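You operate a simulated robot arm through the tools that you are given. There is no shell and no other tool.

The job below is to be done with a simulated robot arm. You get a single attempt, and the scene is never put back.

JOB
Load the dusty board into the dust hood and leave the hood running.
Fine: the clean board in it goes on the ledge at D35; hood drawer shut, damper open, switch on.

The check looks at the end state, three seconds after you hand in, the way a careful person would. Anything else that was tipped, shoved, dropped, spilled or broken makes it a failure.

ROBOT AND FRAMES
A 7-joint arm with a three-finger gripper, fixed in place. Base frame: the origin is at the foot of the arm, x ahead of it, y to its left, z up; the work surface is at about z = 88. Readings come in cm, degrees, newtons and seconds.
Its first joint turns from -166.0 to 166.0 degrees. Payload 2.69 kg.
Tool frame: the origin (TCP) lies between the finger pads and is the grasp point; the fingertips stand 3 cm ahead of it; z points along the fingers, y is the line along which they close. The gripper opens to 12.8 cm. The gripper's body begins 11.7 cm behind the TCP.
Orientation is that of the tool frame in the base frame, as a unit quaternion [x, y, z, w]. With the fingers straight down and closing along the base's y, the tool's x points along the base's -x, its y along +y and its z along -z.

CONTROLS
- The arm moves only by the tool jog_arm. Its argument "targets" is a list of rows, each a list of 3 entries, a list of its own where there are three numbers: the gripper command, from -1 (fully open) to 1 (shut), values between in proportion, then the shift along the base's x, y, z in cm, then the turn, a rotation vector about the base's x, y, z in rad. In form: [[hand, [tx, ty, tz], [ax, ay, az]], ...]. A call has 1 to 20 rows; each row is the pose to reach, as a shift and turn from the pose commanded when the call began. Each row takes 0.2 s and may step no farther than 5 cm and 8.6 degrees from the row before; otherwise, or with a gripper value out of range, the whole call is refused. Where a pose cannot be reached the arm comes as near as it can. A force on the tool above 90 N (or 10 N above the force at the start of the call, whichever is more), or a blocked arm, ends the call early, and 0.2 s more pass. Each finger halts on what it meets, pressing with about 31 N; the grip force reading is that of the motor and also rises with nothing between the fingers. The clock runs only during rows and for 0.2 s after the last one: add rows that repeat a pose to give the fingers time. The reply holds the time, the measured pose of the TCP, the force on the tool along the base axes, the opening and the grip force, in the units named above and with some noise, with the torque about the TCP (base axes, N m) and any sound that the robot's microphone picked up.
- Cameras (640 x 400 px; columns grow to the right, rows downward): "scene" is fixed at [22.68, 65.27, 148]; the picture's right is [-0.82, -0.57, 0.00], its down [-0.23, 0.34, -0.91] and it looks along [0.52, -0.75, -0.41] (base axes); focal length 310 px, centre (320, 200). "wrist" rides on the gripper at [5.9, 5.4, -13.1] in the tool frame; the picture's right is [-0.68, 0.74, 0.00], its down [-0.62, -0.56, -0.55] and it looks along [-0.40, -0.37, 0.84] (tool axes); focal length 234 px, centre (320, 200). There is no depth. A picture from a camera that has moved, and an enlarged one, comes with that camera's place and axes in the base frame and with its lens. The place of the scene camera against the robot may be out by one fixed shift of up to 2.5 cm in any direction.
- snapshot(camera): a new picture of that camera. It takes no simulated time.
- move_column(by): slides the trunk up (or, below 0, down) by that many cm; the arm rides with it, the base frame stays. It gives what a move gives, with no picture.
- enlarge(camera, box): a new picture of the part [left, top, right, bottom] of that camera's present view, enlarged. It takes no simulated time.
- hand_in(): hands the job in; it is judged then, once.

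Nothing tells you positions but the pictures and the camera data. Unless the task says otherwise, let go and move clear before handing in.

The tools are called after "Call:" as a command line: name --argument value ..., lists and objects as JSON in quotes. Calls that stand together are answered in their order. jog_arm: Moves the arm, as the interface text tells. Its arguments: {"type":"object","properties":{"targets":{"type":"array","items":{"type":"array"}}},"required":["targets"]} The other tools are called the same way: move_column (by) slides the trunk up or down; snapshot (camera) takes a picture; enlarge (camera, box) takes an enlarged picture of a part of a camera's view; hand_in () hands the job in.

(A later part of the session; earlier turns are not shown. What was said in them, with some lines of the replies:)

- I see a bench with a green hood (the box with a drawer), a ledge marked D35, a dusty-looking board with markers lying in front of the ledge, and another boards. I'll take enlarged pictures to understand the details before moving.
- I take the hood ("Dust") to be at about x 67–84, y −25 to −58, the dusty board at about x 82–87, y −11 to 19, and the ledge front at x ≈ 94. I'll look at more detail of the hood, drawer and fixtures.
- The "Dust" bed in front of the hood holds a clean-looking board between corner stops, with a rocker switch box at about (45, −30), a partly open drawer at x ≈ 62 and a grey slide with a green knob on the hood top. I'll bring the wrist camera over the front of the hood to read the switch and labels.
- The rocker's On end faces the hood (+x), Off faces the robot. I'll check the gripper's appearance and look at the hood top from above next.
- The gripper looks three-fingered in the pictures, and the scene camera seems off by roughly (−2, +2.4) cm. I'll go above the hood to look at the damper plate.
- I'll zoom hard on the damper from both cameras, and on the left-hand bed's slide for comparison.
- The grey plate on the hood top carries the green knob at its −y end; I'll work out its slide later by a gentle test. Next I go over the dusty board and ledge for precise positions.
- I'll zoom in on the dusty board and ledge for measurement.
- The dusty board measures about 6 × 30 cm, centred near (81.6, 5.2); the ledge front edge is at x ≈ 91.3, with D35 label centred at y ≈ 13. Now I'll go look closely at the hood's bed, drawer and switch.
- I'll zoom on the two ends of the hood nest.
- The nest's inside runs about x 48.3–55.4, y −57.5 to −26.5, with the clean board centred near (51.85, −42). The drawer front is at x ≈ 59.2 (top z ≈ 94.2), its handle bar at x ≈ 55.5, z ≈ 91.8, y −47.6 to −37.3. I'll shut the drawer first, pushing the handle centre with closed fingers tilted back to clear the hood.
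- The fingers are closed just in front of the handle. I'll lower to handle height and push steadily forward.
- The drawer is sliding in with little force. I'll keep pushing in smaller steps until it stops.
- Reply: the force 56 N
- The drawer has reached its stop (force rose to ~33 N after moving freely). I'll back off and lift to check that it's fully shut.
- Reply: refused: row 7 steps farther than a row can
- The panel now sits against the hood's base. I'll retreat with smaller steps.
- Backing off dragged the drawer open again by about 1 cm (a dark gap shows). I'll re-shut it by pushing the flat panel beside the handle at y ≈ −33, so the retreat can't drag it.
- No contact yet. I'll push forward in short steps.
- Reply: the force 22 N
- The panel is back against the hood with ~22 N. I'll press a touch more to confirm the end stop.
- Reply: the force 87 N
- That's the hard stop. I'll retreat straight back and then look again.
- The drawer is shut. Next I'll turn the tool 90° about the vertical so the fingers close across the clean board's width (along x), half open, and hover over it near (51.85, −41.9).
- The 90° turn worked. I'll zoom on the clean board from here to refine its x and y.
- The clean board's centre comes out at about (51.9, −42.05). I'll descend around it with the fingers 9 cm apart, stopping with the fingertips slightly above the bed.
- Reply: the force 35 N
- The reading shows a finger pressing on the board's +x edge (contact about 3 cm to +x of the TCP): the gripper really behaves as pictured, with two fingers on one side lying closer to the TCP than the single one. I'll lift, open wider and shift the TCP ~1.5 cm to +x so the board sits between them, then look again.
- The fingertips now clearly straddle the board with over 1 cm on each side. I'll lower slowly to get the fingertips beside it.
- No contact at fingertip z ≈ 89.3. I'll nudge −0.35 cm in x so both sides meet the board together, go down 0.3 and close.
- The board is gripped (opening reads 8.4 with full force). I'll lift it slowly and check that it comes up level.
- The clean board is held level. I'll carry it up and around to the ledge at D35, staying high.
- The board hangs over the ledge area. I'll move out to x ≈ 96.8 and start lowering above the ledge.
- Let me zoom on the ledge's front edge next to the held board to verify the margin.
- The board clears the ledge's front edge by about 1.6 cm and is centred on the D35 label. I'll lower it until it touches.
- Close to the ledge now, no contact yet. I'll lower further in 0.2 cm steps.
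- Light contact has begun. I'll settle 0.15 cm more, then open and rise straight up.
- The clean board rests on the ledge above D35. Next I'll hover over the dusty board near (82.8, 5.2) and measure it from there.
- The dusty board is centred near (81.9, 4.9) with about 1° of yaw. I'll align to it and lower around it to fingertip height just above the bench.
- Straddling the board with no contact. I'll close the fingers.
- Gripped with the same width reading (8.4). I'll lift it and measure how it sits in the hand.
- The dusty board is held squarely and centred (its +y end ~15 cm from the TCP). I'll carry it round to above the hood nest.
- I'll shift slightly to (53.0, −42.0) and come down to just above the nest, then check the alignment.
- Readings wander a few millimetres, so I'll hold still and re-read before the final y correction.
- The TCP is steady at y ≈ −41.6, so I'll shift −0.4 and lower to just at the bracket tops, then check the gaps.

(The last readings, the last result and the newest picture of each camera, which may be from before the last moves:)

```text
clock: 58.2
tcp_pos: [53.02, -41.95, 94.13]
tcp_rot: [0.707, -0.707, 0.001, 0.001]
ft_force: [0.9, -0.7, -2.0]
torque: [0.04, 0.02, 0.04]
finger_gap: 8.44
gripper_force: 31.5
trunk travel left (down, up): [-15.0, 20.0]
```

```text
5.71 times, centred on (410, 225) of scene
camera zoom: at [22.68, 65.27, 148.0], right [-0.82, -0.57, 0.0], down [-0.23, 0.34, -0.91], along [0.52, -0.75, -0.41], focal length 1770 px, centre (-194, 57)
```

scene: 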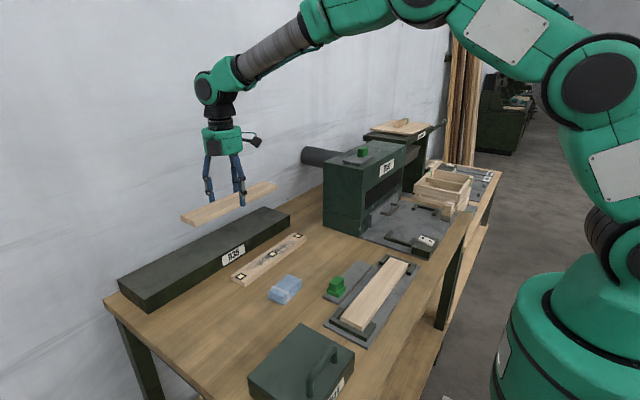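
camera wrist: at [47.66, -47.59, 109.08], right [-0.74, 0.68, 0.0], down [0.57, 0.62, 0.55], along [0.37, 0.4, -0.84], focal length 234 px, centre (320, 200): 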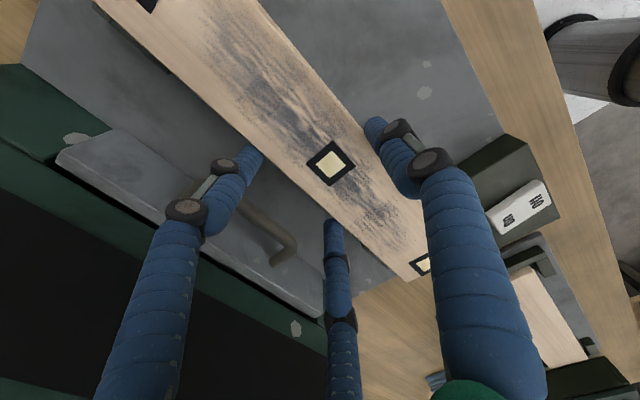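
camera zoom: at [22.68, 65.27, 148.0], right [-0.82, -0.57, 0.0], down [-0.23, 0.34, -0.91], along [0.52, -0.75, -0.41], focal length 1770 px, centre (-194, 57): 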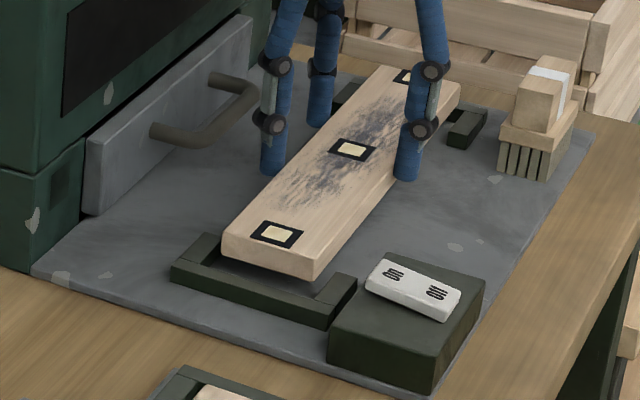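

The brackets' inner faces come out at y ≈ −26.4 and −57.7, and the board is centred between them. I'll lower it into the nest until it touches.

Call:
jog_arm --targets '[[1, [0, 0, -0.6], [0, 0, 0]], [1, [0, 0, -1.1], [0, 0, 0]], [1, [0, 0, -1.5], [0, 0, 0]], [1, [0, 0, -1.5], [0, 0, 0]]]'

Call:
enlarge --camera "scene" --box '[370, 190, 450, 260]'

```text
clock: 59.2
tcp_pos: [52.95, -41.92, 92.59]
tcp_rot: [0.708, -0.707, 0.001, 0.0]
ft_force: [-0.5, 0.1, -2.2]
torque: [0.01, 0.01, 0.02]
finger_gap: 8.36
gripper_force: 31.2
trunk travel left (down, up): [-15.0, 20.0]
```

```text
5.71 times, centred on (410, 225) of scene
camera zoom: at [22.68, 65.27, 148.0], right [-0.82, -0.57, 0.0], down [-0.23, 0.34, -0.91], along [0.52, -0.75, -0.41], focal length 1770 px, centre (-194, 57)
```

zoom: 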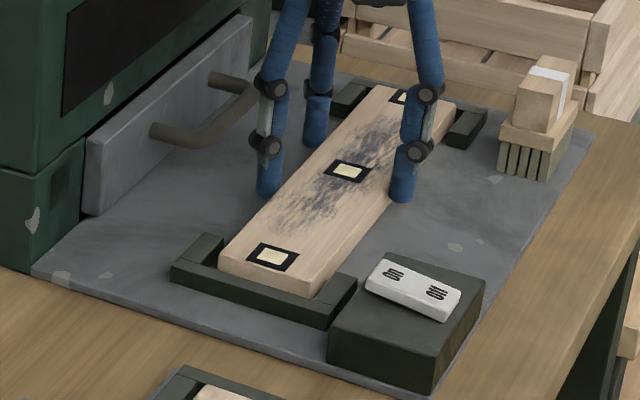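

It is going in cleanly between the brackets. I'll lower the last few millimetres to contact.

Call:
jog_arm --targets '[[1, [0, 0, -0.2], [0, 0, 0]], [1, [0, 0, -0.35], [0, 0, 0]], [1, [0, 0, -0.35], [0, 0, 0]]]'

```text
clock: 60.0
tcp_pos: [53.09, -42.03, 92.48]
tcp_rot: [0.707, -0.707, 0.002, 0.0]
ft_force: [-4.4, 10.2, 29.4]
torque: [0.51, 0.58, -0.1]
finger_gap: 8.37
gripper_force: 31.0
trunk travel left (down, up): [-15.0, 20.0]
```

It touched down at about the expected height. I'll check the picture before releasing.

Call:
enlarge --camera "scene" --box '[370, 190, 450, 260]'

Call:
snapshot --camera "wrist"

Call:
enlarge --camera "wrist" --box '[320, 170, 480, 300]'

Call:
enlarge --camera "wrist" --box '[20, 0, 240, 150]'

```text
5.71 times, centred on (410, 225) of scene
camera zoom: at [22.68, 65.27, 148.0], right [-0.82, -0.57, 0.0], down [-0.23, 0.34, -0.91], along [0.52, -0.75, -0.41], focal length 1770 px, centre (-194, 57)
```

zoom: 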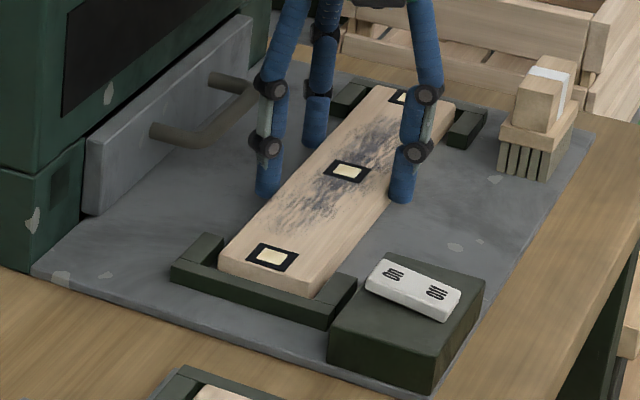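

```text
taken
camera wrist: at [47.72, -47.95, 105.62], right [-0.74, 0.68, 0.0], down [0.56, 0.62, 0.55], along [0.37, 0.4, -0.84], focal length 234 px, centre (320, 200)
```

wrist: 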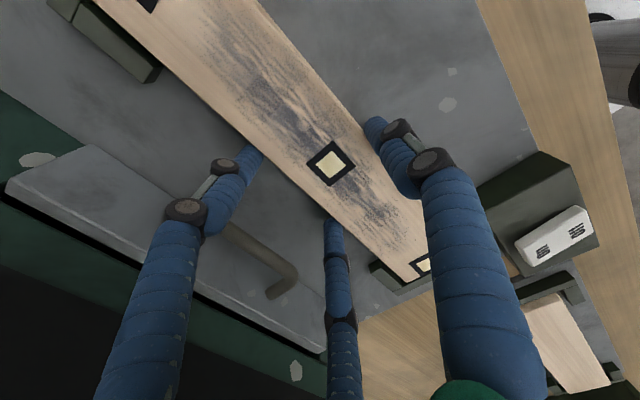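

```text
3.08 times, centred on (400, 235) of wrist
camera zoom: at [47.72, -47.95, 105.62], right [-0.74, 0.68, 0.0], down [0.56, 0.62, 0.55], along [0.37, 0.4, -0.84], focal length 720 px, centre (74, 92)
```

zoom: 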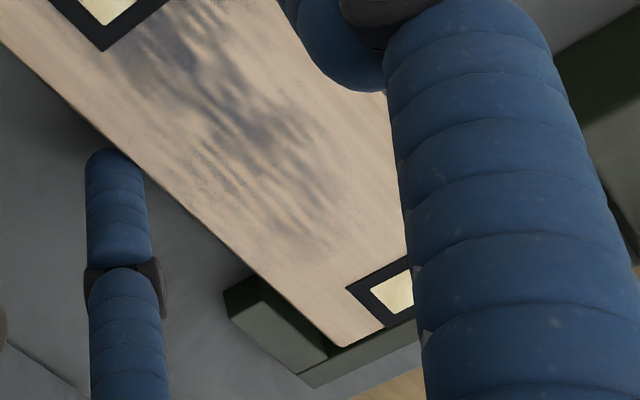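

```text
2.67 times, centred on (130, 75) of wrist
camera zoom: at [47.72, -47.95, 105.62], right [-0.74, 0.68, 0.0], down [0.56, 0.62, 0.55], along [0.37, 0.4, -0.84], focal length 624 px, centre (827, 533)
```

zoom: 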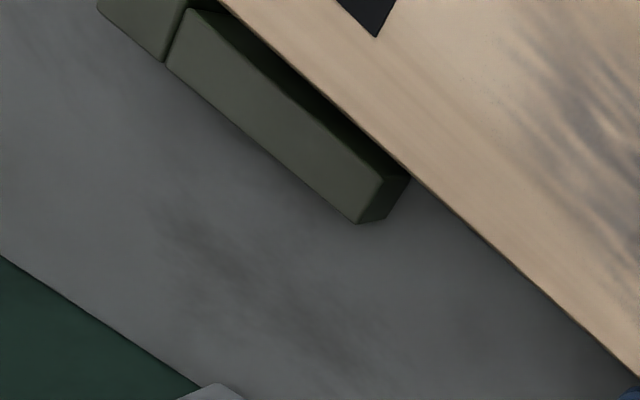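

The board sits flat in the nest. I'll ease off slightly, open, and rise straight up.

Call:
jog_arm --targets '[[1, [0, 0, 0.15], [0, 0, 0]], [1, [0, 0, 0.15], [0, 0, 0]], [-0.45, [0, 0, 0.15], [0, 0, 0]], [-0.6, [0, 0, 0.2], [0, 0, 0]], [-0.65, [0, 0, 0.2], [0, 0, 0]], [-0.65, [0, 0, 1.2], [0, 0, 0]], [-0.65, [0, 0, 3], [0, 0, 0]], [-0.65, [0, 0, 6], [0, 0, 0]], [-0.65, [0, 0, 10], [0, 0, 0]], [-0.65, [0, 0, 14], [0, 0, 0]], [-0.65, [0, 0, 18], [0, 0, 0]], [-0.65, [0, 0, 18], [0, 0, 0]]]'

Call:
snapshot --camera "wrist"

Call:
enlarge --camera "scene" --box '[370, 190, 450, 260]'

Call:
enlarge --camera "wrist" --box '[200, 0, 440, 190]'

```text
clock: 62.6
tcp_pos: [53.11, -41.95, 110.14]
tcp_rot: [-0.707, 0.708, 0.0, -0.001]
ft_force: [-0.1, 0.1, 0.5]
torque: [-0.04, -0.06, 0.01]
finger_gap: 10.55
gripper_force: 0.0
trunk travel left (down, up): [-15.0, 20.0]
```

```text
taken
camera wrist: at [47.7, -47.98, 123.3], right [-0.74, 0.68, 0.0], down [0.56, 0.62, 0.55], along [0.37, 0.4, -0.84], focal length 234 px, centre (320, 200)
```

wrist: 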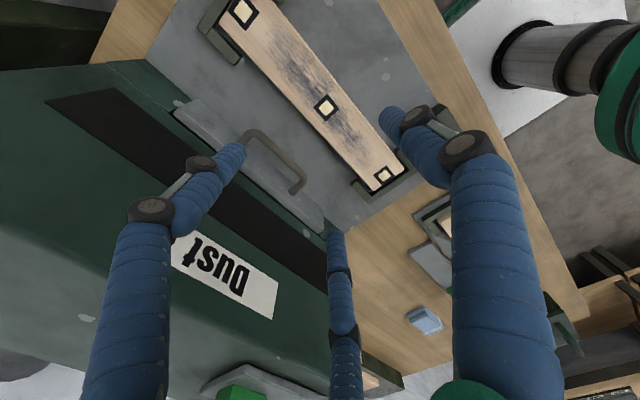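

```text
5.71 times, centred on (410, 225) of scene
camera zoom: at [22.68, 65.27, 148.0], right [-0.82, -0.57, 0.0], down [-0.23, 0.34, -0.91], along [0.52, -0.75, -0.41], focal length 1770 px, centre (-194, 57)
```

zoom: 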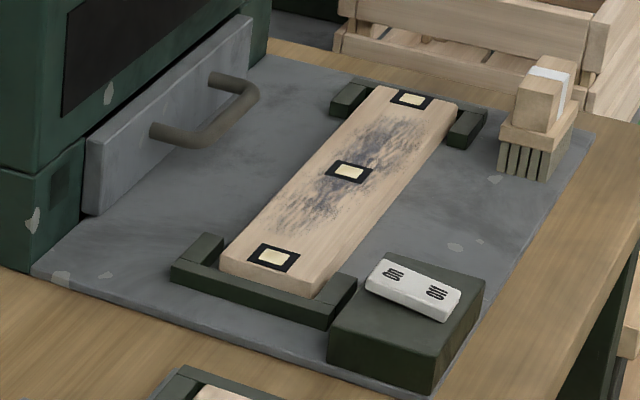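

```text
2.11 times, centred on (320, 95) of wrist
camera zoom: at [47.7, -47.98, 123.3], right [-0.74, 0.68, 0.0], down [0.56, 0.62, 0.55], along [0.37, 0.4, -0.84], focal length 493 px, centre (320, 421)
```

zoom: 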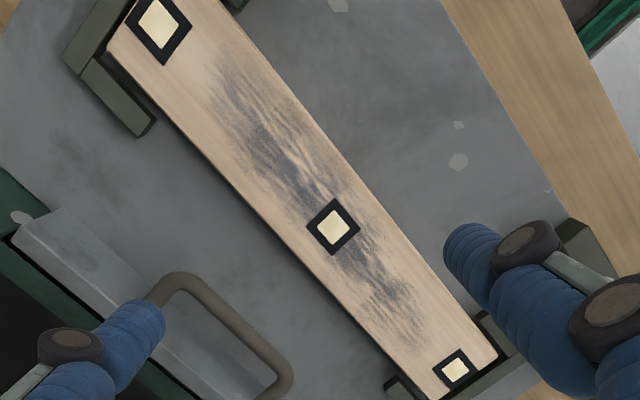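

The dusty board is in the nest. Now for the damper: I'll rise and look at the plate and knob on the hood top from close up.

Call:
jog_arm --targets '[[-0.65, [0, 0, 5], [0, 0, 0]], [-0.65, [0, 0, 10], [0, 0, 0]], [-0.65, [0, 0, 15], [0, 0, 0]], [-0.65, [0, 0, 20], [0, 0, 0]], [-0.65, [4, 1.5, 20], [0, 0, 0]], [-0.65, [8, 3, 20], [0, 0, 0]], [-0.65, [11.3, 3.9, 20], [0, 0, 0]], [-0.65, [11.3, 3.9, 20], [0, 0, 0]]]'

Call:
snapshot --camera "wrist"

Call:
enlarge --camera "wrist" --box '[220, 60, 420, 240]'

```text
clock: 64.4
tcp_pos: [64.74, -38.12, 130.19]
tcp_rot: [0.707, -0.707, 0.0, 0.0]
ft_force: [0.0, 0.9, -0.4]
torque: [0.02, 0.04, -0.01]
finger_gap: 10.58
gripper_force: 0.0
trunk travel left (down, up): [-15.0, 20.0]
```

```text
taken
camera wrist: at [59.39, -44.05, 143.26], right [-0.74, 0.68, 0.0], down [0.57, 0.62, 0.55], along [0.37, 0.4, -0.84], focal length 234 px, centre (320, 200)
```

wrist: 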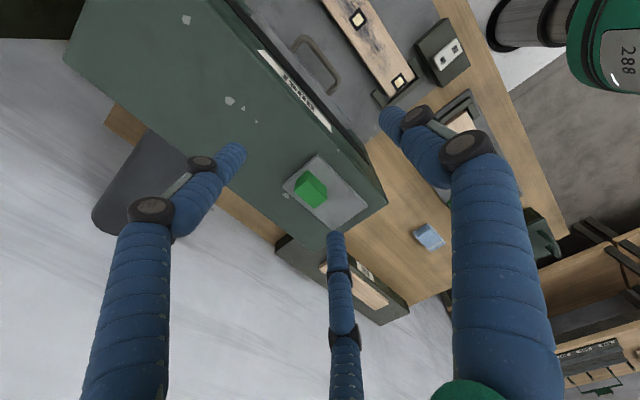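

```text
2.22 times, centred on (320, 150) of wrist
camera zoom: at [59.39, -44.05, 143.26], right [-0.74, 0.68, 0.0], down [0.57, 0.62, 0.55], along [0.37, 0.4, -0.84], focal length 520 px, centre (320, 311)
```

zoom: 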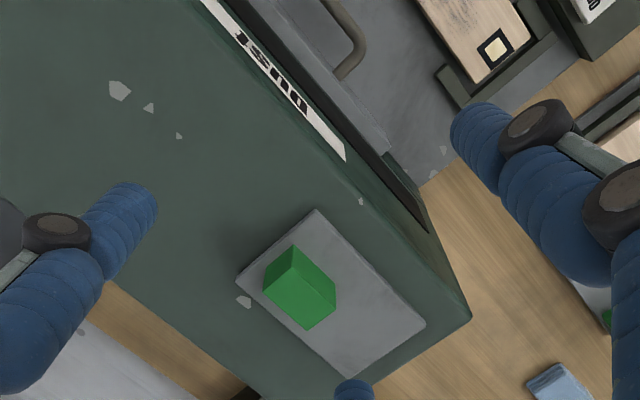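

Call:
enlarge --camera "wrist" --box '[270, 140, 390, 240]'

Call:
enlarge --camera "scene" --box '[335, 135, 395, 180]'

```text
4.00 times, centred on (330, 190) of wrist
camera zoom: at [59.39, -44.05, 143.26], right [-0.74, 0.68, 0.0], down [0.57, 0.62, 0.55], along [0.37, 0.4, -0.84], focal length 937 px, centre (280, 240)
```

zoom: 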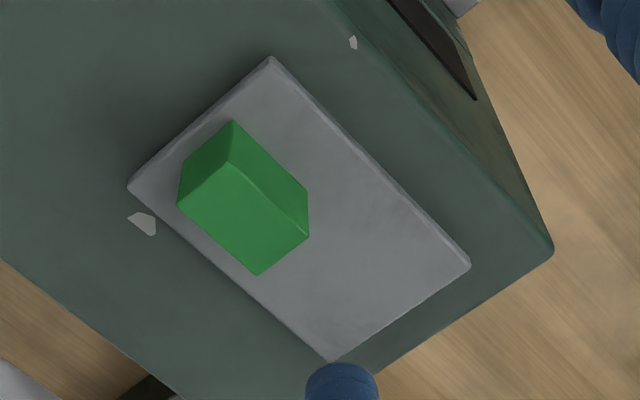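

```text
8.89 times, centred on (365, 158) of scene
camera zoom: at [22.68, 65.27, 148.0], right [-0.82, -0.57, 0.0], down [-0.23, 0.34, -0.91], along [0.52, -0.75, -0.41], focal length 2754 px, centre (-80, 578)
```

zoom: 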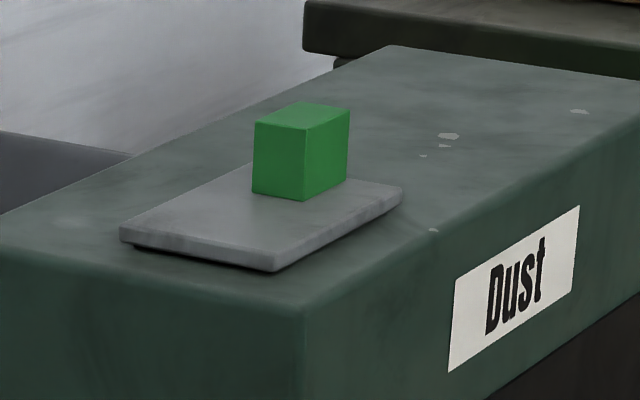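

Cross-checking both views puts the plate at x 67.6–74.6, y −35.6 to −24.6, top z ≈ 114.5, with the knob centred at about (71.2, −33.1), top z ≈ 117.2. The plate seems to be a loose slide gate with lots of room toward −y, so I'll close the fingers and set them down on the knob's +y side.

Call:
jog_arm --targets '[[1, [2, 3, 0], [0, 0, 0]], [1, [4, 6, 0], [0, 0, 0]], [1, [6.4, 9.6, 0], [0, 0, 0]], [1, [6.4, 9.6, -4], [0, 0, 0]], [1, [6.4, 9.6, -8], [0, 0, 0]], [1, [6.4, 9.6, -8], [0, 0, 0]]]'

Call:
snapshot --camera "wrist"

Call:
enlarge --camera "scene" --box '[320, 100, 420, 180]'

```text
clock: 65.8
tcp_pos: [70.87, -28.63, 122.31]
tcp_rot: [0.708, -0.706, 0.0, -0.001]
ft_force: [0.6, -0.6, -0.7]
torque: [0.04, 0.06, -0.03]
finger_gap: 0.24
gripper_force: 31.1
trunk travel left (down, up): [-15.0, 20.0]
```

```text
taken
camera wrist: at [65.45, -34.46, 135.28], right [-0.74, 0.68, 0.0], down [0.57, 0.62, 0.55], along [0.37, 0.4, -0.84], focal length 234 px, centre (320, 200)
```

wrist: 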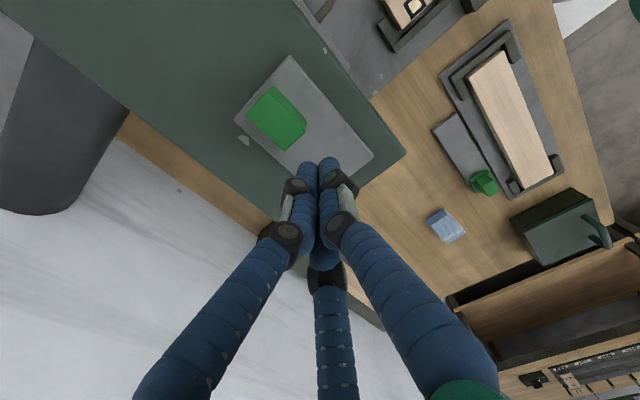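

```text
5.00 times, centred on (370, 140) of scene
camera zoom: at [22.68, 65.27, 148.0], right [-0.82, -0.57, 0.0], down [-0.23, 0.34, -0.91], along [0.52, -0.75, -0.41], focal length 1549 px, centre (70, 500)
```

zoom: 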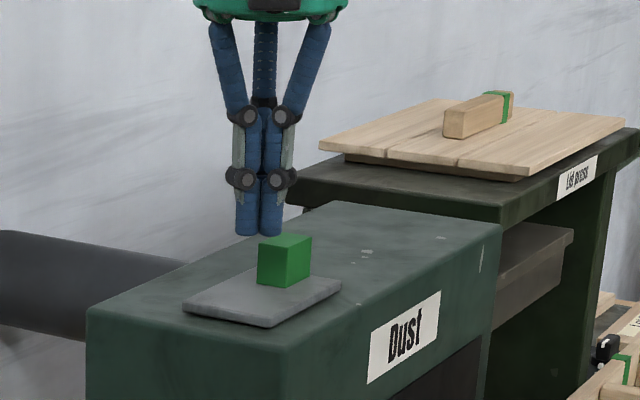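

The closed fingers are above the plate on the +y side of the knob. I'll lower to just above the plate, then touch the knob and push toward −y in small steps.

Call:
jog_arm --targets '[[1, [0.3, 0, -2], [0, 0, 0]], [1, [0.3, 0, -3.3], [0, 0, 0]], [1, [0.3, 0, -4], [0, 0, 0]], [1, [0.3, 0, -4], [0, 0, 0]]]'

Call:
enlarge --camera "scene" --box '[320, 100, 420, 180]'

```text
clock: 66.8
tcp_pos: [71.04, -28.7, 118.32]
tcp_rot: [0.707, -0.707, -0.001, 0.0]
ft_force: [-0.1, -0.1, -0.1]
torque: [-0.02, 0.02, -0.03]
finger_gap: 0.23
gripper_force: 30.9
trunk travel left (down, up): [-15.0, 20.0]
```

```text
5.00 times, centred on (370, 140) of scene
camera zoom: at [22.68, 65.27, 148.0], right [-0.82, -0.57, 0.0], down [-0.23, 0.34, -0.91], along [0.52, -0.75, -0.41], focal length 1549 px, centre (70, 500)
```

zoom: 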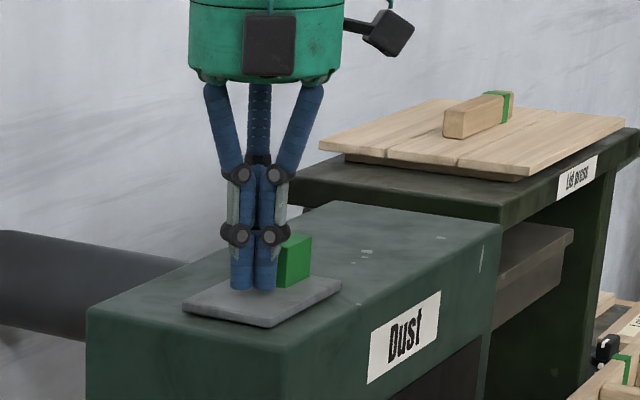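

Call:
jog_arm --targets '[[1, [0, -0.4, 0], [0, 0, 0]], [1, [0, -0.8, 0], [0, 0, 0]], [1, [0, -1.1, 0], [0, 0, 0]], [1, [0, -1.4, 0], [0, 0, 0]], [1, [0, -1.4, 0], [0, 0, 0]]]'

Call:
enlarge --camera "scene" --box '[320, 100, 420, 180]'

```text
clock: 68.0
tcp_pos: [71.03, -29.98, 118.15]
tcp_rot: [-0.707, 0.707, -0.001, -0.001]
ft_force: [0.3, 0.7, 0.3]
torque: [0.02, 0.02, 0.0]
finger_gap: 0.22
gripper_force: 30.6
trunk travel left (down, up): [-15.0, 20.0]
```

```text
5.00 times, centred on (370, 140) of scene
camera zoom: at [22.68, 65.27, 148.0], right [-0.82, -0.57, 0.0], down [-0.23, 0.34, -0.91], along [0.52, -0.75, -0.41], focal length 1549 px, centre (70, 500)
```

zoom: 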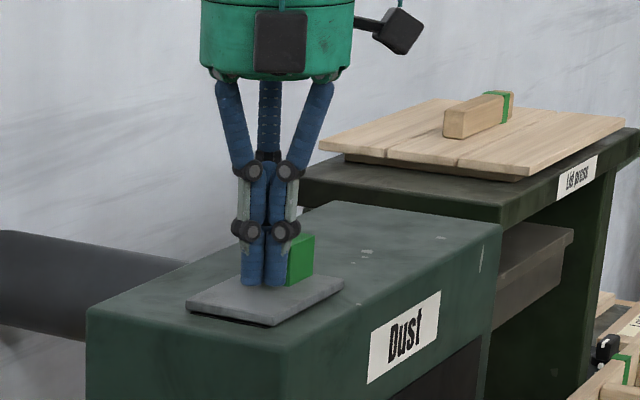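

Call:
enlarge --camera "scene" --box '[335, 135, 395, 180]'

Call:
snapshot --camera "wrist"

```text
8.89 times, centred on (365, 158) of scene
camera zoom: at [22.68, 65.27, 148.0], right [-0.82, -0.57, 0.0], down [-0.23, 0.34, -0.91], along [0.52, -0.75, -0.41], focal length 2754 px, centre (-80, 578)
```

zoom: 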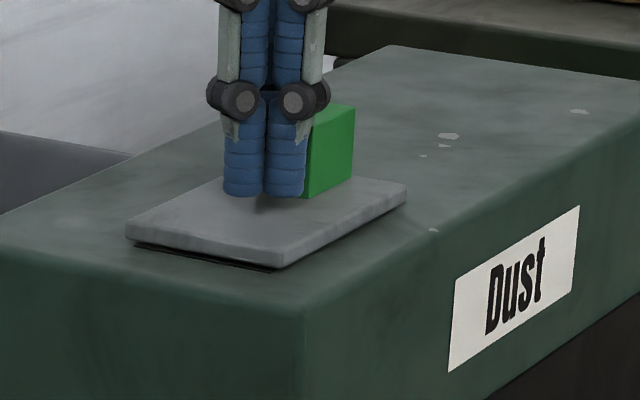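

```text
taken
camera wrist: at [65.66, -35.95, 131.38], right [-0.74, 0.68, 0.0], down [0.56, 0.62, 0.55], along [0.37, 0.4, -0.84], focal length 234 px, centre (320, 200)
```

wrist: 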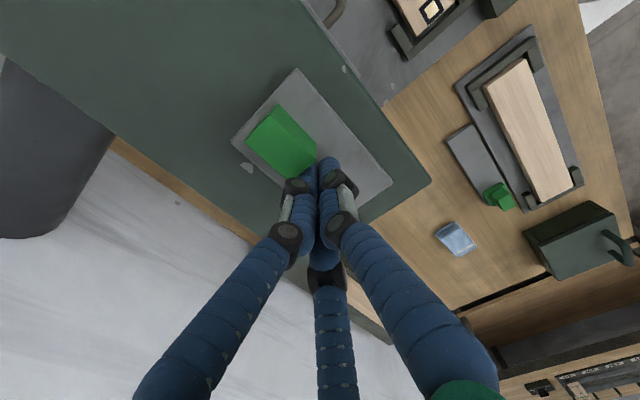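

The plate slid freely toward −y and a black opening is starting to show at its +y edge — so this direction opens the damper. I'll keep pushing.

Call:
jog_arm --targets '[[1, [0, -0.6, 0], [0, 0, 0]], [1, [0, -1.2, 0], [0, 0, 0]], [1, [0, -1.8, 0], [0, 0, 0]], [1, [0, -2.4, 0], [0, 0, 0]], [1, [0, -3, 0], [0, 0, 0]], [1, [0, -3, 0], [0, 0, 0]]]'

Call:
enlarge --camera "scene" --box '[335, 135, 395, 180]'

```text
clock: 69.4
tcp_pos: [71.06, -32.93, 118.26]
tcp_rot: [0.708, -0.707, 0.0, 0.0]
ft_force: [0.4, -0.6, -0.2]
torque: [0.03, 0.0, 0.04]
finger_gap: 0.2
gripper_force: 31.5
trunk travel left (down, up): [-15.0, 20.0]
```

```text
8.89 times, centred on (365, 158) of scene
camera zoom: at [22.68, 65.27, 148.0], right [-0.82, -0.57, 0.0], down [-0.23, 0.34, -0.91], along [0.52, -0.75, -0.41], focal length 2754 px, centre (-80, 578)
```

zoom: 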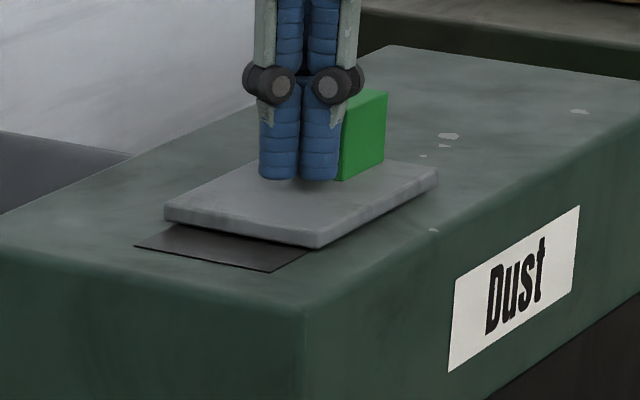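

A dark port is being uncovered. I'll continue until it stops.

Call:
jog_arm --targets '[[1, [0, -0.7, 0], [0, 0, 0]], [1, [0, -1.4, 0], [0, 0, 0]], [1, [0, -2.1, 0], [0, 0, 0]], [1, [0, -2.8, 0], [0, 0, 0]], [1, [0, -3.5, 0], [0, 0, 0]], [1, [0, -3.5, 0], [0, 0, 0]]]'

Call:
enlarge --camera "scene" --box '[335, 125, 405, 180]'

```text
clock: 70.8
tcp_pos: [70.95, -36.3, 118.32]
tcp_rot: [0.707, -0.707, 0.001, 0.0]
ft_force: [-0.5, -0.3, 0.1]
torque: [-0.02, -0.02, -0.02]
finger_gap: 0.17
gripper_force: 30.4
trunk travel left (down, up): [-15.0, 20.0]
```

```text
7.27 times, centred on (370, 152) of scene
camera zoom: at [22.68, 65.27, 148.0], right [-0.82, -0.57, 0.0], down [-0.23, 0.34, -0.91], along [0.52, -0.75, -0.41], focal length 2253 px, centre (-44, 546)
```

zoom: 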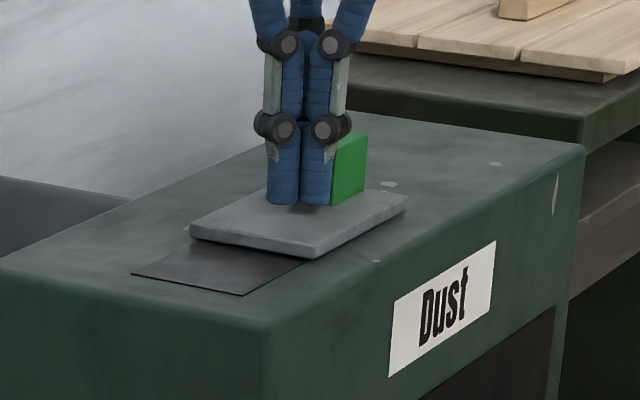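

Still moving freely and the port keeps opening. I'll push on in small steps until I feel the stop.

Call:
jog_arm --targets '[[1, [0, -0.6, 0], [0, 0, 0]], [1, [0, -1.2, 0], [0, 0, 0]], [1, [0, -1.7, 0], [0, 0, 0]], [1, [0, -2.2, 0], [0, 0, 0]], [1, [0, -2.2, 0], [0, 0, 0]]]'

Call:
enlarge --camera "scene" --box '[335, 125, 405, 180]'

```text
clock: 72.0
tcp_pos: [71.0, -38.67, 118.2]
tcp_rot: [0.707, -0.707, 0.001, 0.001]
ft_force: [-0.5, -0.7, -0.3]
torque: [0.02, -0.01, 0.0]
finger_gap: 0.19
gripper_force: 30.5
trunk travel left (down, up): [-15.0, 20.0]
```

```text
7.27 times, centred on (370, 152) of scene
camera zoom: at [22.68, 65.27, 148.0], right [-0.82, -0.57, 0.0], down [-0.23, 0.34, -0.91], along [0.52, -0.75, -0.41], focal length 2253 px, centre (-44, 546)
```

zoom: 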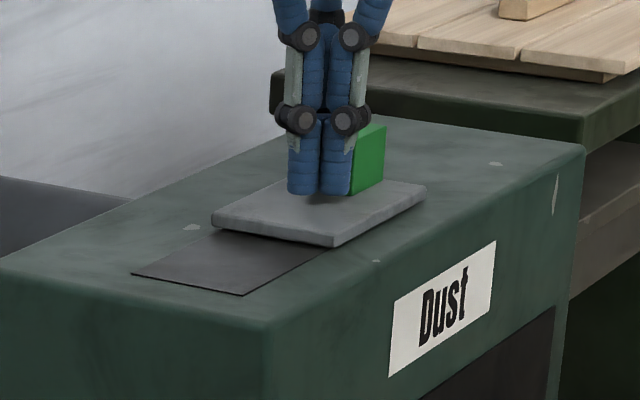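

Call:
jog_arm --targets '[[1, [0, -0.5, 0], [0, 0, 0]], [1, [0, -1, 0], [0, 0, 0]], [1, [0, -1.5, 0], [0, 0, 0]], [1, [0, -1.5, 0], [0, 0, 0]]]'

Call:
enlarge --camera "scene" --box '[335, 125, 405, 180]'

Call:
snapshot --camera "wrist"

```text
clock: 72.9
tcp_pos: [71.02, -39.06, 118.19]
tcp_rot: [0.709, -0.705, -0.003, -0.001]
ft_force: [-7.6, 28.3, 11.4]
torque: [-0.17, -0.23, 0.03]
finger_gap: 0.21
gripper_force: 31.1
trunk travel left (down, up): [-15.0, 20.0]
stopped in row 4: the force on the tool passed its limit at 93 N (the readings are from after the stop); the commanded pose is now the measured one
```

```text
7.27 times, centred on (370, 152) of scene
camera zoom: at [22.68, 65.27, 148.0], right [-0.82, -0.57, 0.0], down [-0.23, 0.34, -0.91], along [0.52, -0.75, -0.41], focal length 2253 px, centre (-44, 546)
```

zoom: 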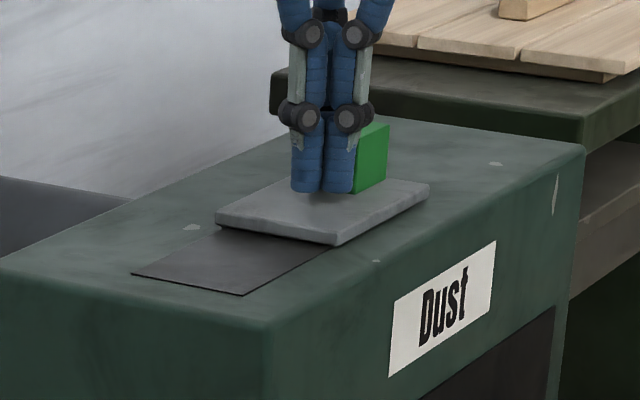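

```text
taken
camera wrist: at [65.74, -45.14, 131.33], right [-0.74, 0.67, 0.01], down [0.56, 0.61, 0.55], along [0.37, 0.41, -0.83], focal length 234 px, centre (320, 200)
```

wrist: 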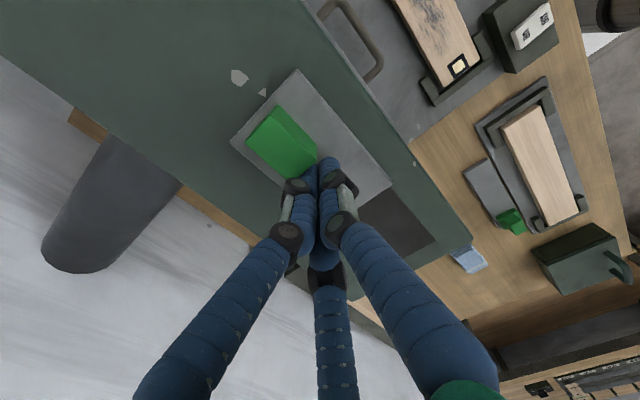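

That's the hard stop with the port uncovered. I'll back off from the knob, lift clear and look down at it.

Call:
jog_arm --targets '[[1, [0, 0.6, 0], [0, 0, 0]], [1, [0, 1.4, 0.3], [0, 0, 0]], [1, [0, 1.6, 3], [0, 0, 0]], [1, [0, 1.6, 7], [0, 0, 0]], [1, [-3, 1.6, 10], [0, 0, 0]], [1, [-6, 1.6, 13], [0, 0, 0]], [1, [-9, 1.6, 15], [0, 0, 0]], [1, [-9, 1.6, 15], [0, 0, 0]]]'

Call:
snapshot --camera "wrist"

Call:
enlarge --camera "scene" --box '[325, 125, 405, 190]'

```text
clock: 74.7
tcp_pos: [62.24, -38.16, 132.79]
tcp_rot: [0.708, -0.706, -0.004, -0.002]
ft_force: [-0.4, 0.5, -0.1]
torque: [0.0, -0.04, 0.01]
finger_gap: 0.19
gripper_force: 31.3
trunk travel left (down, up): [-15.0, 20.0]
```

```text
taken
camera wrist: at [56.91, -44.19, 146.0], right [-0.74, 0.67, 0.01], down [0.57, 0.61, 0.55], along [0.37, 0.41, -0.83], focal length 234 px, centre (320, 200)
```

wrist: 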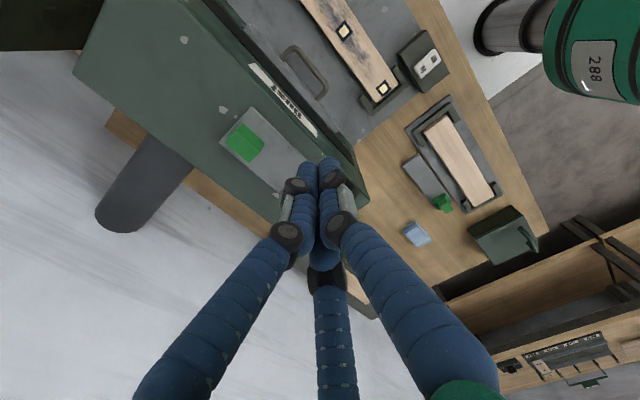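

```text
6.15 times, centred on (365, 158) of scene
camera zoom: at [22.68, 65.27, 148.0], right [-0.82, -0.57, 0.0], down [-0.23, 0.34, -0.91], along [0.52, -0.75, -0.41], focal length 1906 px, centre (43, 462)
```

zoom: 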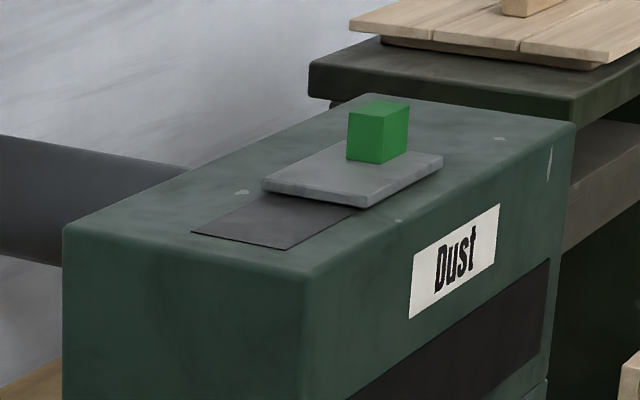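

The damper is fully open with the port exposed and stays put. Now I'll go hover above the rocker switch near (43, −27) to measure it precisely.

Call:
jog_arm --targets '[[1, [-4, 2, 0], [0, 0, 0]], [1, [-8, 4, -1], [0, 0, 0]], [1, [-12, 6.5, -2], [0, 0, 0]], [1, [-15.5, 9, -4], [0, 0, 0]], [1, [-17.2, 11, -8], [0, 0, 0]], [1, [-17.2, 11, -12.5], [0, 0, 0]], [1, [-17.2, 11, -17], [0, 0, 0]], [1, [-17.2, 11, -21], [0, 0, 0]], [1, [-17.2, 11, -21], [0, 0, 0]]]'

Call:
snapshot --camera "wrist"

Call:
enlarge --camera "wrist" --box '[260, 70, 380, 180]'

Call:
enlarge --camera "scene" --box '[405, 225, 445, 260]'

```text
clock: 76.7
tcp_pos: [44.62, -26.54, 111.79]
tcp_rot: [0.709, -0.705, -0.005, -0.002]
ft_force: [0.9, -0.8, -0.4]
torque: [0.02, 0.04, -0.01]
finger_gap: 0.22
gripper_force: 31.3
trunk travel left (down, up): [-15.0, 20.0]
```

```text
taken
camera wrist: at [39.27, -32.76, 124.83], right [-0.74, 0.67, 0.01], down [0.57, 0.61, 0.55], along [0.37, 0.41, -0.83], focal length 234 px, centre (320, 200)
```

wrist: 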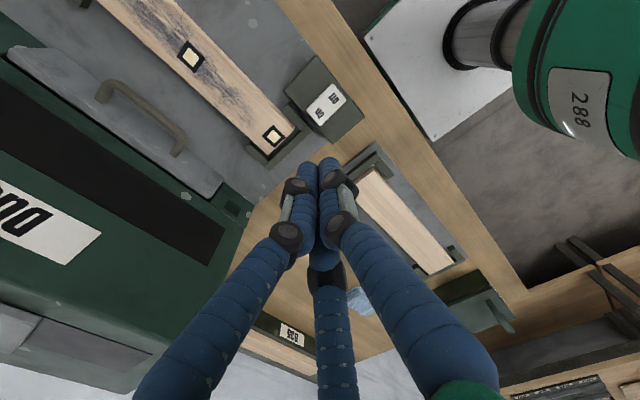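

```text
3.64 times, centred on (320, 125) of wrist
camera zoom: at [39.27, -32.76, 124.83], right [-0.74, 0.67, 0.01], down [0.57, 0.61, 0.55], along [0.37, 0.41, -0.83], focal length 852 px, centre (320, 473)
```

zoom: 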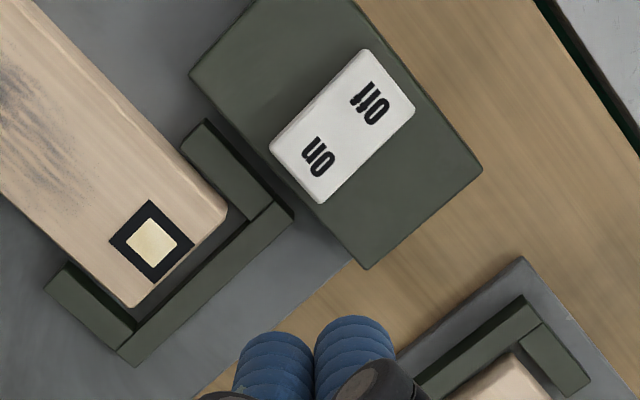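

```text
11.43 times, centred on (425, 242) of scene
camera zoom: at [22.68, 65.27, 148.0], right [-0.82, -0.57, 0.0], down [-0.23, 0.34, -0.91], along [0.52, -0.75, -0.41], focal length 3540 px, centre (-880, -286)
```

zoom: 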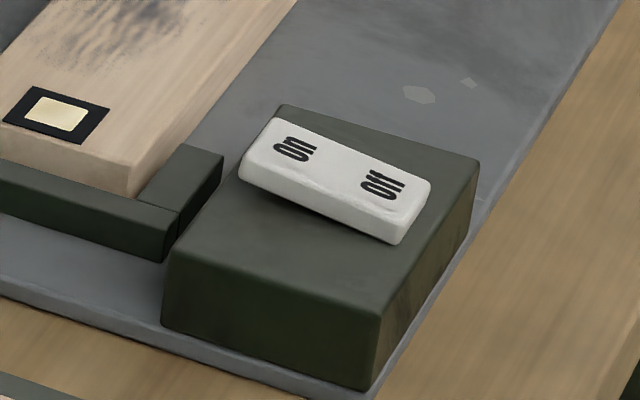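

The rocker spans about x 40.7–45.3, y centre ≈ −27.2, top z ≈ 93, with its On end toward +x. I'll line up on the On end and come down to just above it.

Call:
jog_arm --targets '[[1, [0.1, -0.65, -4], [0, 0, 0]], [1, [0.1, -0.65, -8], [0, 0, 0]], [1, [0.1, -0.65, -11.5], [0, 0, 0]], [1, [0.1, -0.65, -14], [0, 0, 0]], [1, [0.1, -0.65, -14], [0, 0, 0]]]'

Call:
snapshot --camera "wrist"

Call:
enlarge --camera "scene" --box '[395, 205, 455, 260]'

```text
clock: 77.9
tcp_pos: [44.81, -27.67, 97.9]
tcp_rot: [0.709, -0.706, -0.004, -0.002]
ft_force: [-0.5, -0.8, 0.2]
torque: [0.03, 0.03, 0.0]
finger_gap: 0.24
gripper_force: 30.5
trunk travel left (down, up): [-15.0, 20.0]
```

```text
taken
camera wrist: at [39.61, -33.79, 111.06], right [-0.74, 0.67, 0.01], down [0.57, 0.61, 0.55], along [0.37, 0.41, -0.83], focal length 234 px, centre (320, 200)
```

wrist: 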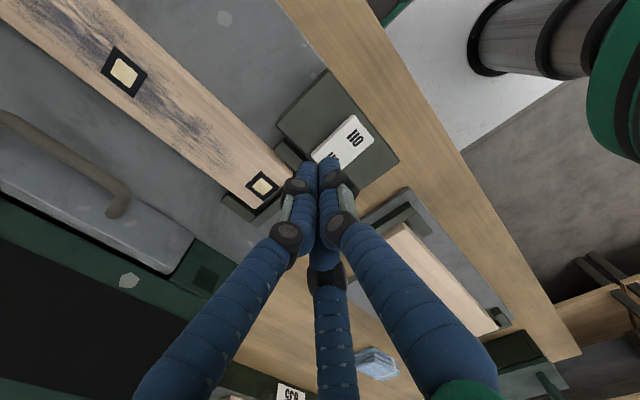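

```text
7.27 times, centred on (425, 232) of scene
camera zoom: at [22.68, 65.27, 148.0], right [-0.82, -0.57, 0.0], down [-0.23, 0.34, -0.91], along [0.52, -0.75, -0.41], focal length 2253 px, centre (-444, -36)
```

zoom: 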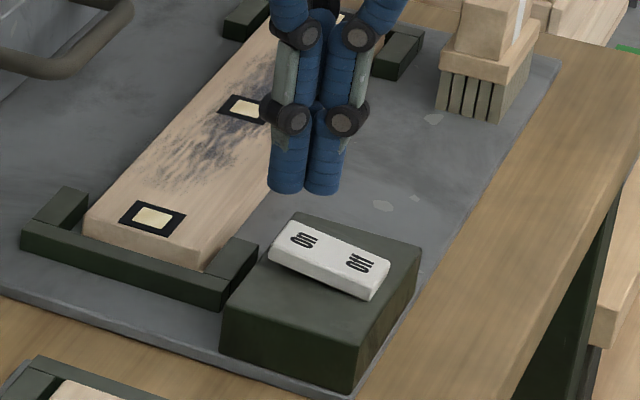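

Tips are about 2 cm above the On end. I'll correct y by +0.3 and press down gently.

Call:
jog_arm --targets '[[1, [0, 0.3, -0.8], [0, 0, 0]], [1, [0, 0.3, -1.5], [0, 0, 0]], [1, [0, 0.3, -1.8], [0, 0, 0]], [1, [0, 0.3, -2.1], [0, 0, 0]], [1, [0, 0.3, -2.1], [0, 0, 0]]]'

Call:
enlarge --camera "scene" --box '[395, 205, 455, 260]'

```text
clock: 79.1
tcp_pos: [44.86, -27.4, 95.96]
tcp_rot: [0.709, -0.705, -0.005, -0.001]
ft_force: [-0.6, 0.4, 0.9]
torque: [0.02, 0.0, 0.01]
finger_gap: 0.19
gripper_force: 30.9
trunk travel left (down, up): [-15.0, 20.0]
```

```text
7.27 times, centred on (425, 232) of scene
camera zoom: at [22.68, 65.27, 148.0], right [-0.82, -0.57, 0.0], down [-0.23, 0.34, -0.91], along [0.52, -0.75, -0.41], focal length 2253 px, centre (-444, -36)
```

zoom: 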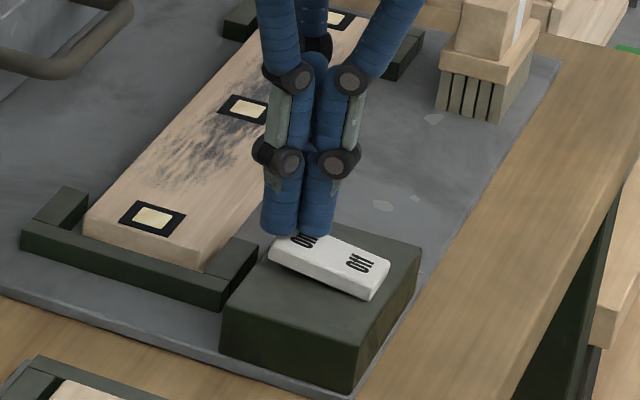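

Call:
jog_arm --targets '[[1, [0, 0, -0.2], [0, 0, 0]], [1, [0, 0, -0.4], [0, 0, 0]], [1, [0, 0, -0.6], [0, 0, 0]], [1, [0, 0, -0.6], [0, 0, 0]]]'

Call:
enlarge --camera "scene" --box '[395, 205, 455, 260]'

```text
clock: 80.1
tcp_pos: [44.83, -27.35, 95.37]
tcp_rot: [0.708, -0.706, -0.005, -0.001]
ft_force: [-0.1, 0.0, 0.3]
torque: [0.01, -0.04, 0.01]
finger_gap: 0.17
gripper_force: 31.3
trunk travel left (down, up): [-15.0, 20.0]
```

```text
7.27 times, centred on (425, 232) of scene
camera zoom: at [22.68, 65.27, 148.0], right [-0.82, -0.57, 0.0], down [-0.23, 0.34, -0.91], along [0.52, -0.75, -0.41], focal length 2253 px, centre (-444, -36)
```

zoom: 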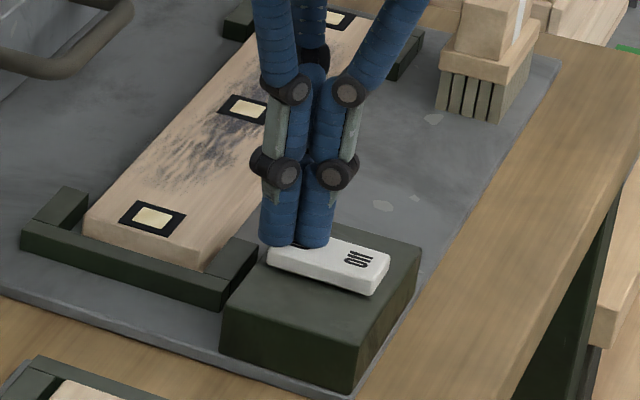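

The rocker is starting to tip. I'll keep pressing in small steps.

Call:
jog_arm --targets '[[1, [0, 0, -0.2], [0, 0, 0]], [1, [0, 0, -0.4], [0, 0, 0]], [1, [0, 0, -0.4], [0, 0, 0]]]'

Call:
enlarge --camera "scene" --box '[395, 205, 455, 260]'

```text
clock: 80.9
tcp_pos: [44.93, -27.39, 95.38]
tcp_rot: [0.708, -0.706, -0.002, -0.002]
ft_force: [-2.3, 11.0, 51.9]
torque: [0.3, 0.92, -0.15]
finger_gap: 0.21
gripper_force: 31.2
trunk travel left (down, up): [-15.0, 20.0]
```

```text
7.27 times, centred on (425, 232) of scene
camera zoom: at [22.68, 65.27, 148.0], right [-0.82, -0.57, 0.0], down [-0.23, 0.34, -0.91], along [0.52, -0.75, -0.41], focal length 2253 px, centre (-444, -36)
```

zoom: 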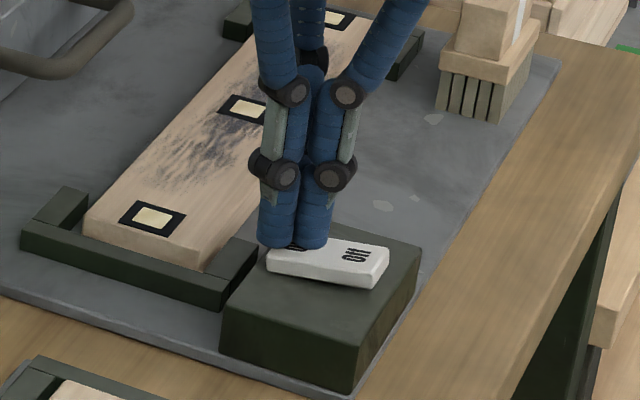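

The rocker appears to have tipped to On (force rose to ~52 N at its stop). I'll lift off and check the switch and indicator.

Call:
jog_arm --targets '[[1, [0, 0, 0.6], [0, 0, 0]], [1, [0, 0, 2.5], [0, 0, 0]], [1, [0, 0, 6], [0, 0, 0]], [1, [0, 0, 10], [0, 0, 0]], [1, [0, 0, 14], [0, 0, 0]], [1, [0, 0, 14], [0, 0, 0]]]'

Call:
snapshot --camera "wrist"

Call:
enlarge --camera "scene" --box '[340, 170, 460, 260]'

Call:
enlarge --camera "scene" --box '[405, 225, 445, 260]'

Call:
enlarge --camera "wrist" --box '[240, 70, 400, 190]'

```text
clock: 82.3
tcp_pos: [45.06, -27.2, 108.94]
tcp_rot: [0.709, -0.706, -0.004, -0.002]
ft_force: [-0.7, 0.1, 1.0]
torque: [0.0, -0.03, 0.0]
finger_gap: 0.21
gripper_force: 31.0
trunk travel left (down, up): [-15.0, 20.0]
```

```text
taken
camera wrist: at [39.74, -33.3, 122.0], right [-0.74, 0.67, 0.01], down [0.57, 0.61, 0.55], along [0.37, 0.41, -0.83], focal length 234 px, centre (320, 200)
```

wrist: 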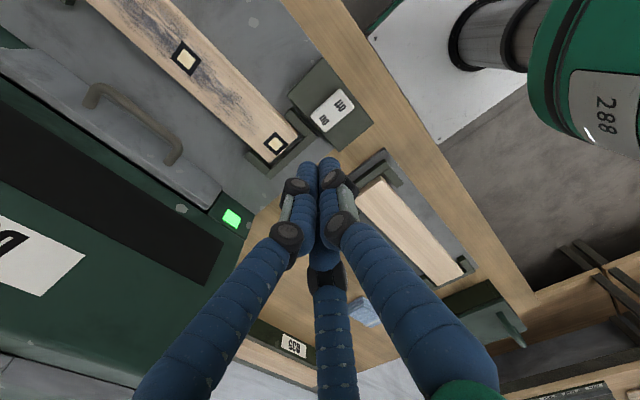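

```text
4.44 times, centred on (400, 215) of scene
camera zoom: at [22.68, 65.27, 148.0], right [-0.82, -0.57, 0.0], down [-0.23, 0.34, -0.91], along [0.52, -0.75, -0.41], focal length 1377 px, centre (-36, 133)
```

zoom: 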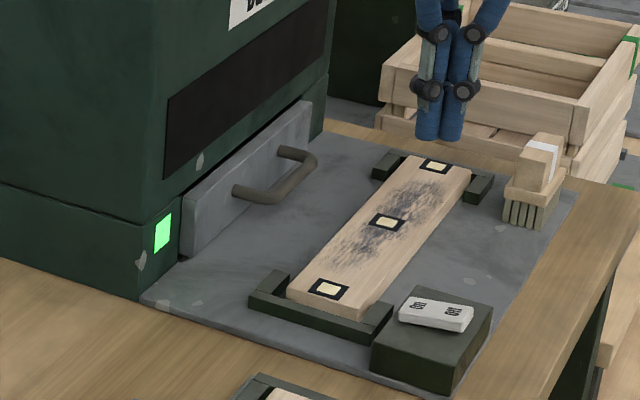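

```text
11.43 times, centred on (425, 242) of scene
camera zoom: at [22.68, 65.27, 148.0], right [-0.82, -0.57, 0.0], down [-0.23, 0.34, -0.91], along [0.52, -0.75, -0.41], focal length 3540 px, centre (-880, -286)
```

zoom: 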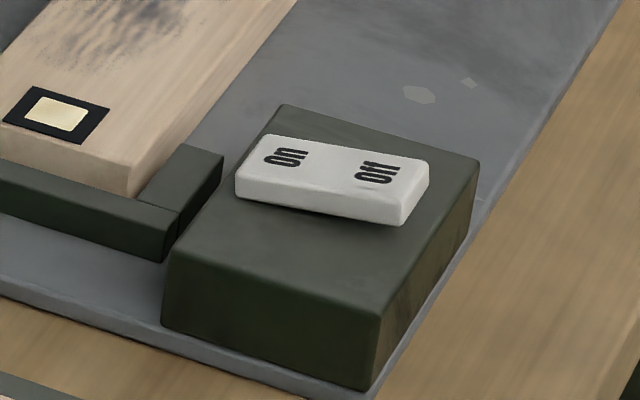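

```text
3.33 times, centred on (320, 130) of wrist
camera zoom: at [39.74, -33.3, 122.0], right [-0.74, 0.67, 0.01], down [0.57, 0.61, 0.55], along [0.37, 0.41, -0.83], focal length 781 px, centre (320, 433)
```

zoom: 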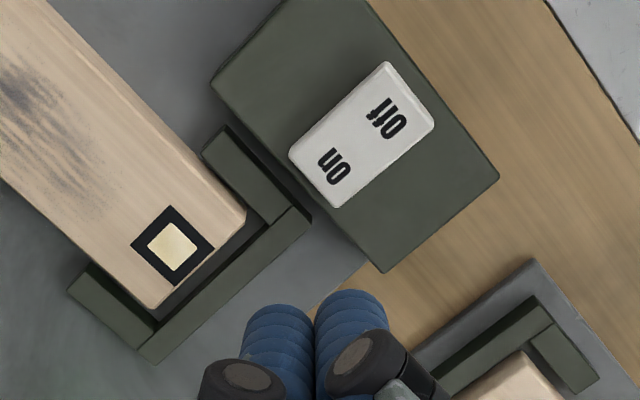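

The hood's indicator is lit green and the rocker is On. I'll move the arm up and clear, then do a final check of everything.

Call:
jog_arm --targets '[[1, [0, 0, 5], [0, 0, 0]], [1, [0, 0, 10], [0, 0, 0]], [1, [0, 0, 15], [0, 0, 0]], [1, [0, 0, 20], [0, 0, 0]], [-0.5, [-3, 2, 23], [0, 0, 0]], [-0.5, [-6, 4, 25], [0, 0, 0]], [-0.5, [-6, 4, 25], [0, 0, 0]]]'

Call:
snapshot --camera "scene"

Call:
enlarge --camera "scene" --box '[300, 130, 460, 260]'

Call:
enlarge --camera "scene" --box '[110, 190, 320, 320]'

```text
clock: 83.9
tcp_pos: [39.09, -23.08, 133.85]
tcp_rot: [0.708, -0.706, -0.004, -0.002]
ft_force: [0.5, -0.7, 0.2]
torque: [-0.03, -0.08, 0.04]
finger_gap: 9.6
gripper_force: 0.1
trunk travel left (down, up): [-15.0, 20.0]
```

```text
taken
```

scene: 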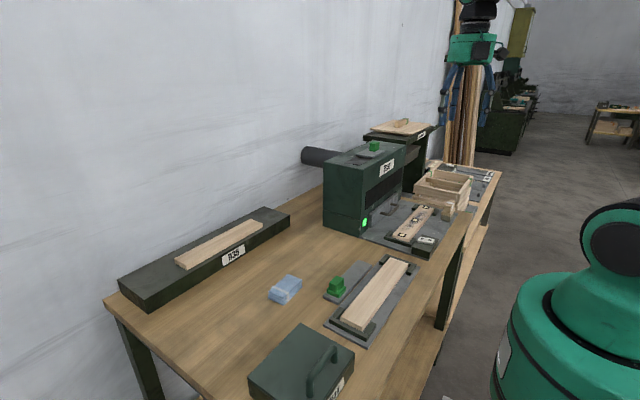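

```text
3.08 times, centred on (380, 195) of scene
camera zoom: at [22.68, 65.27, 148.0], right [-0.82, -0.57, 0.0], down [-0.23, 0.34, -0.91], along [0.52, -0.75, -0.41], focal length 953 px, centre (135, 215)
```

zoom: 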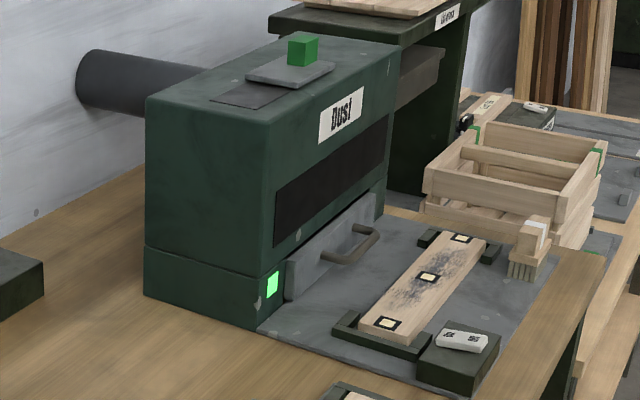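

```text
3.05 times, centred on (215, 255) of scene
camera zoom: at [22.68, 65.27, 148.0], right [-0.82, -0.57, 0.0], down [-0.23, 0.34, -0.91], along [0.52, -0.75, -0.41], focal length 944 px, centre (640, 32)
```

zoom: 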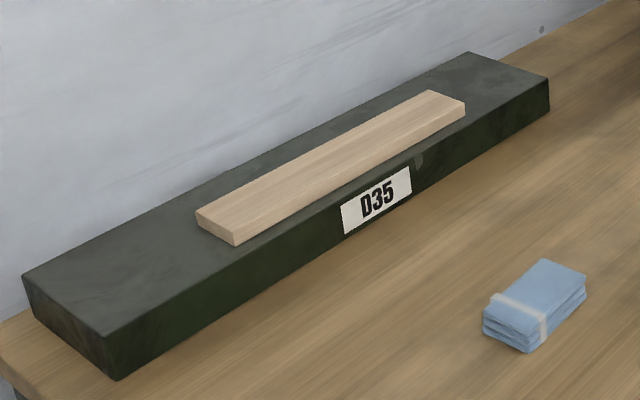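

Everything checks out in the last pictures: the dusty board is in the hood nest and the clean one lies on the ledge above D35. The drawer is shut, the damper port is open, the switch is On with the green lamp lit, and nothing else has moved. The arm is clear, so I'm handing in.

Call:
hand_in

```text
The job is handed in.
```

The dusty board is loaded in the dust hood, and the hood was running when I handed in. The last pictures showed:

- **Dusty board:** it sits flat in the hood's nest, between the brackets at both ends.
- **Clean board:** it lies flat on the ledge, centred above the D35 label, about 1.6 cm back from the front edge.
- **Drawer:** it is shut. My first push left it about 1 cm open when I backed off, so I pushed it home again and checked it stayed.
- **Damper:** the plate is slid to its stop and the port under it is uncovered.
- **Switch:** it is set to On, and the green lamp on the hood is lit.

The rest of the bench looks undisturbed, and the arm is up and clear with nothing in the gripper.
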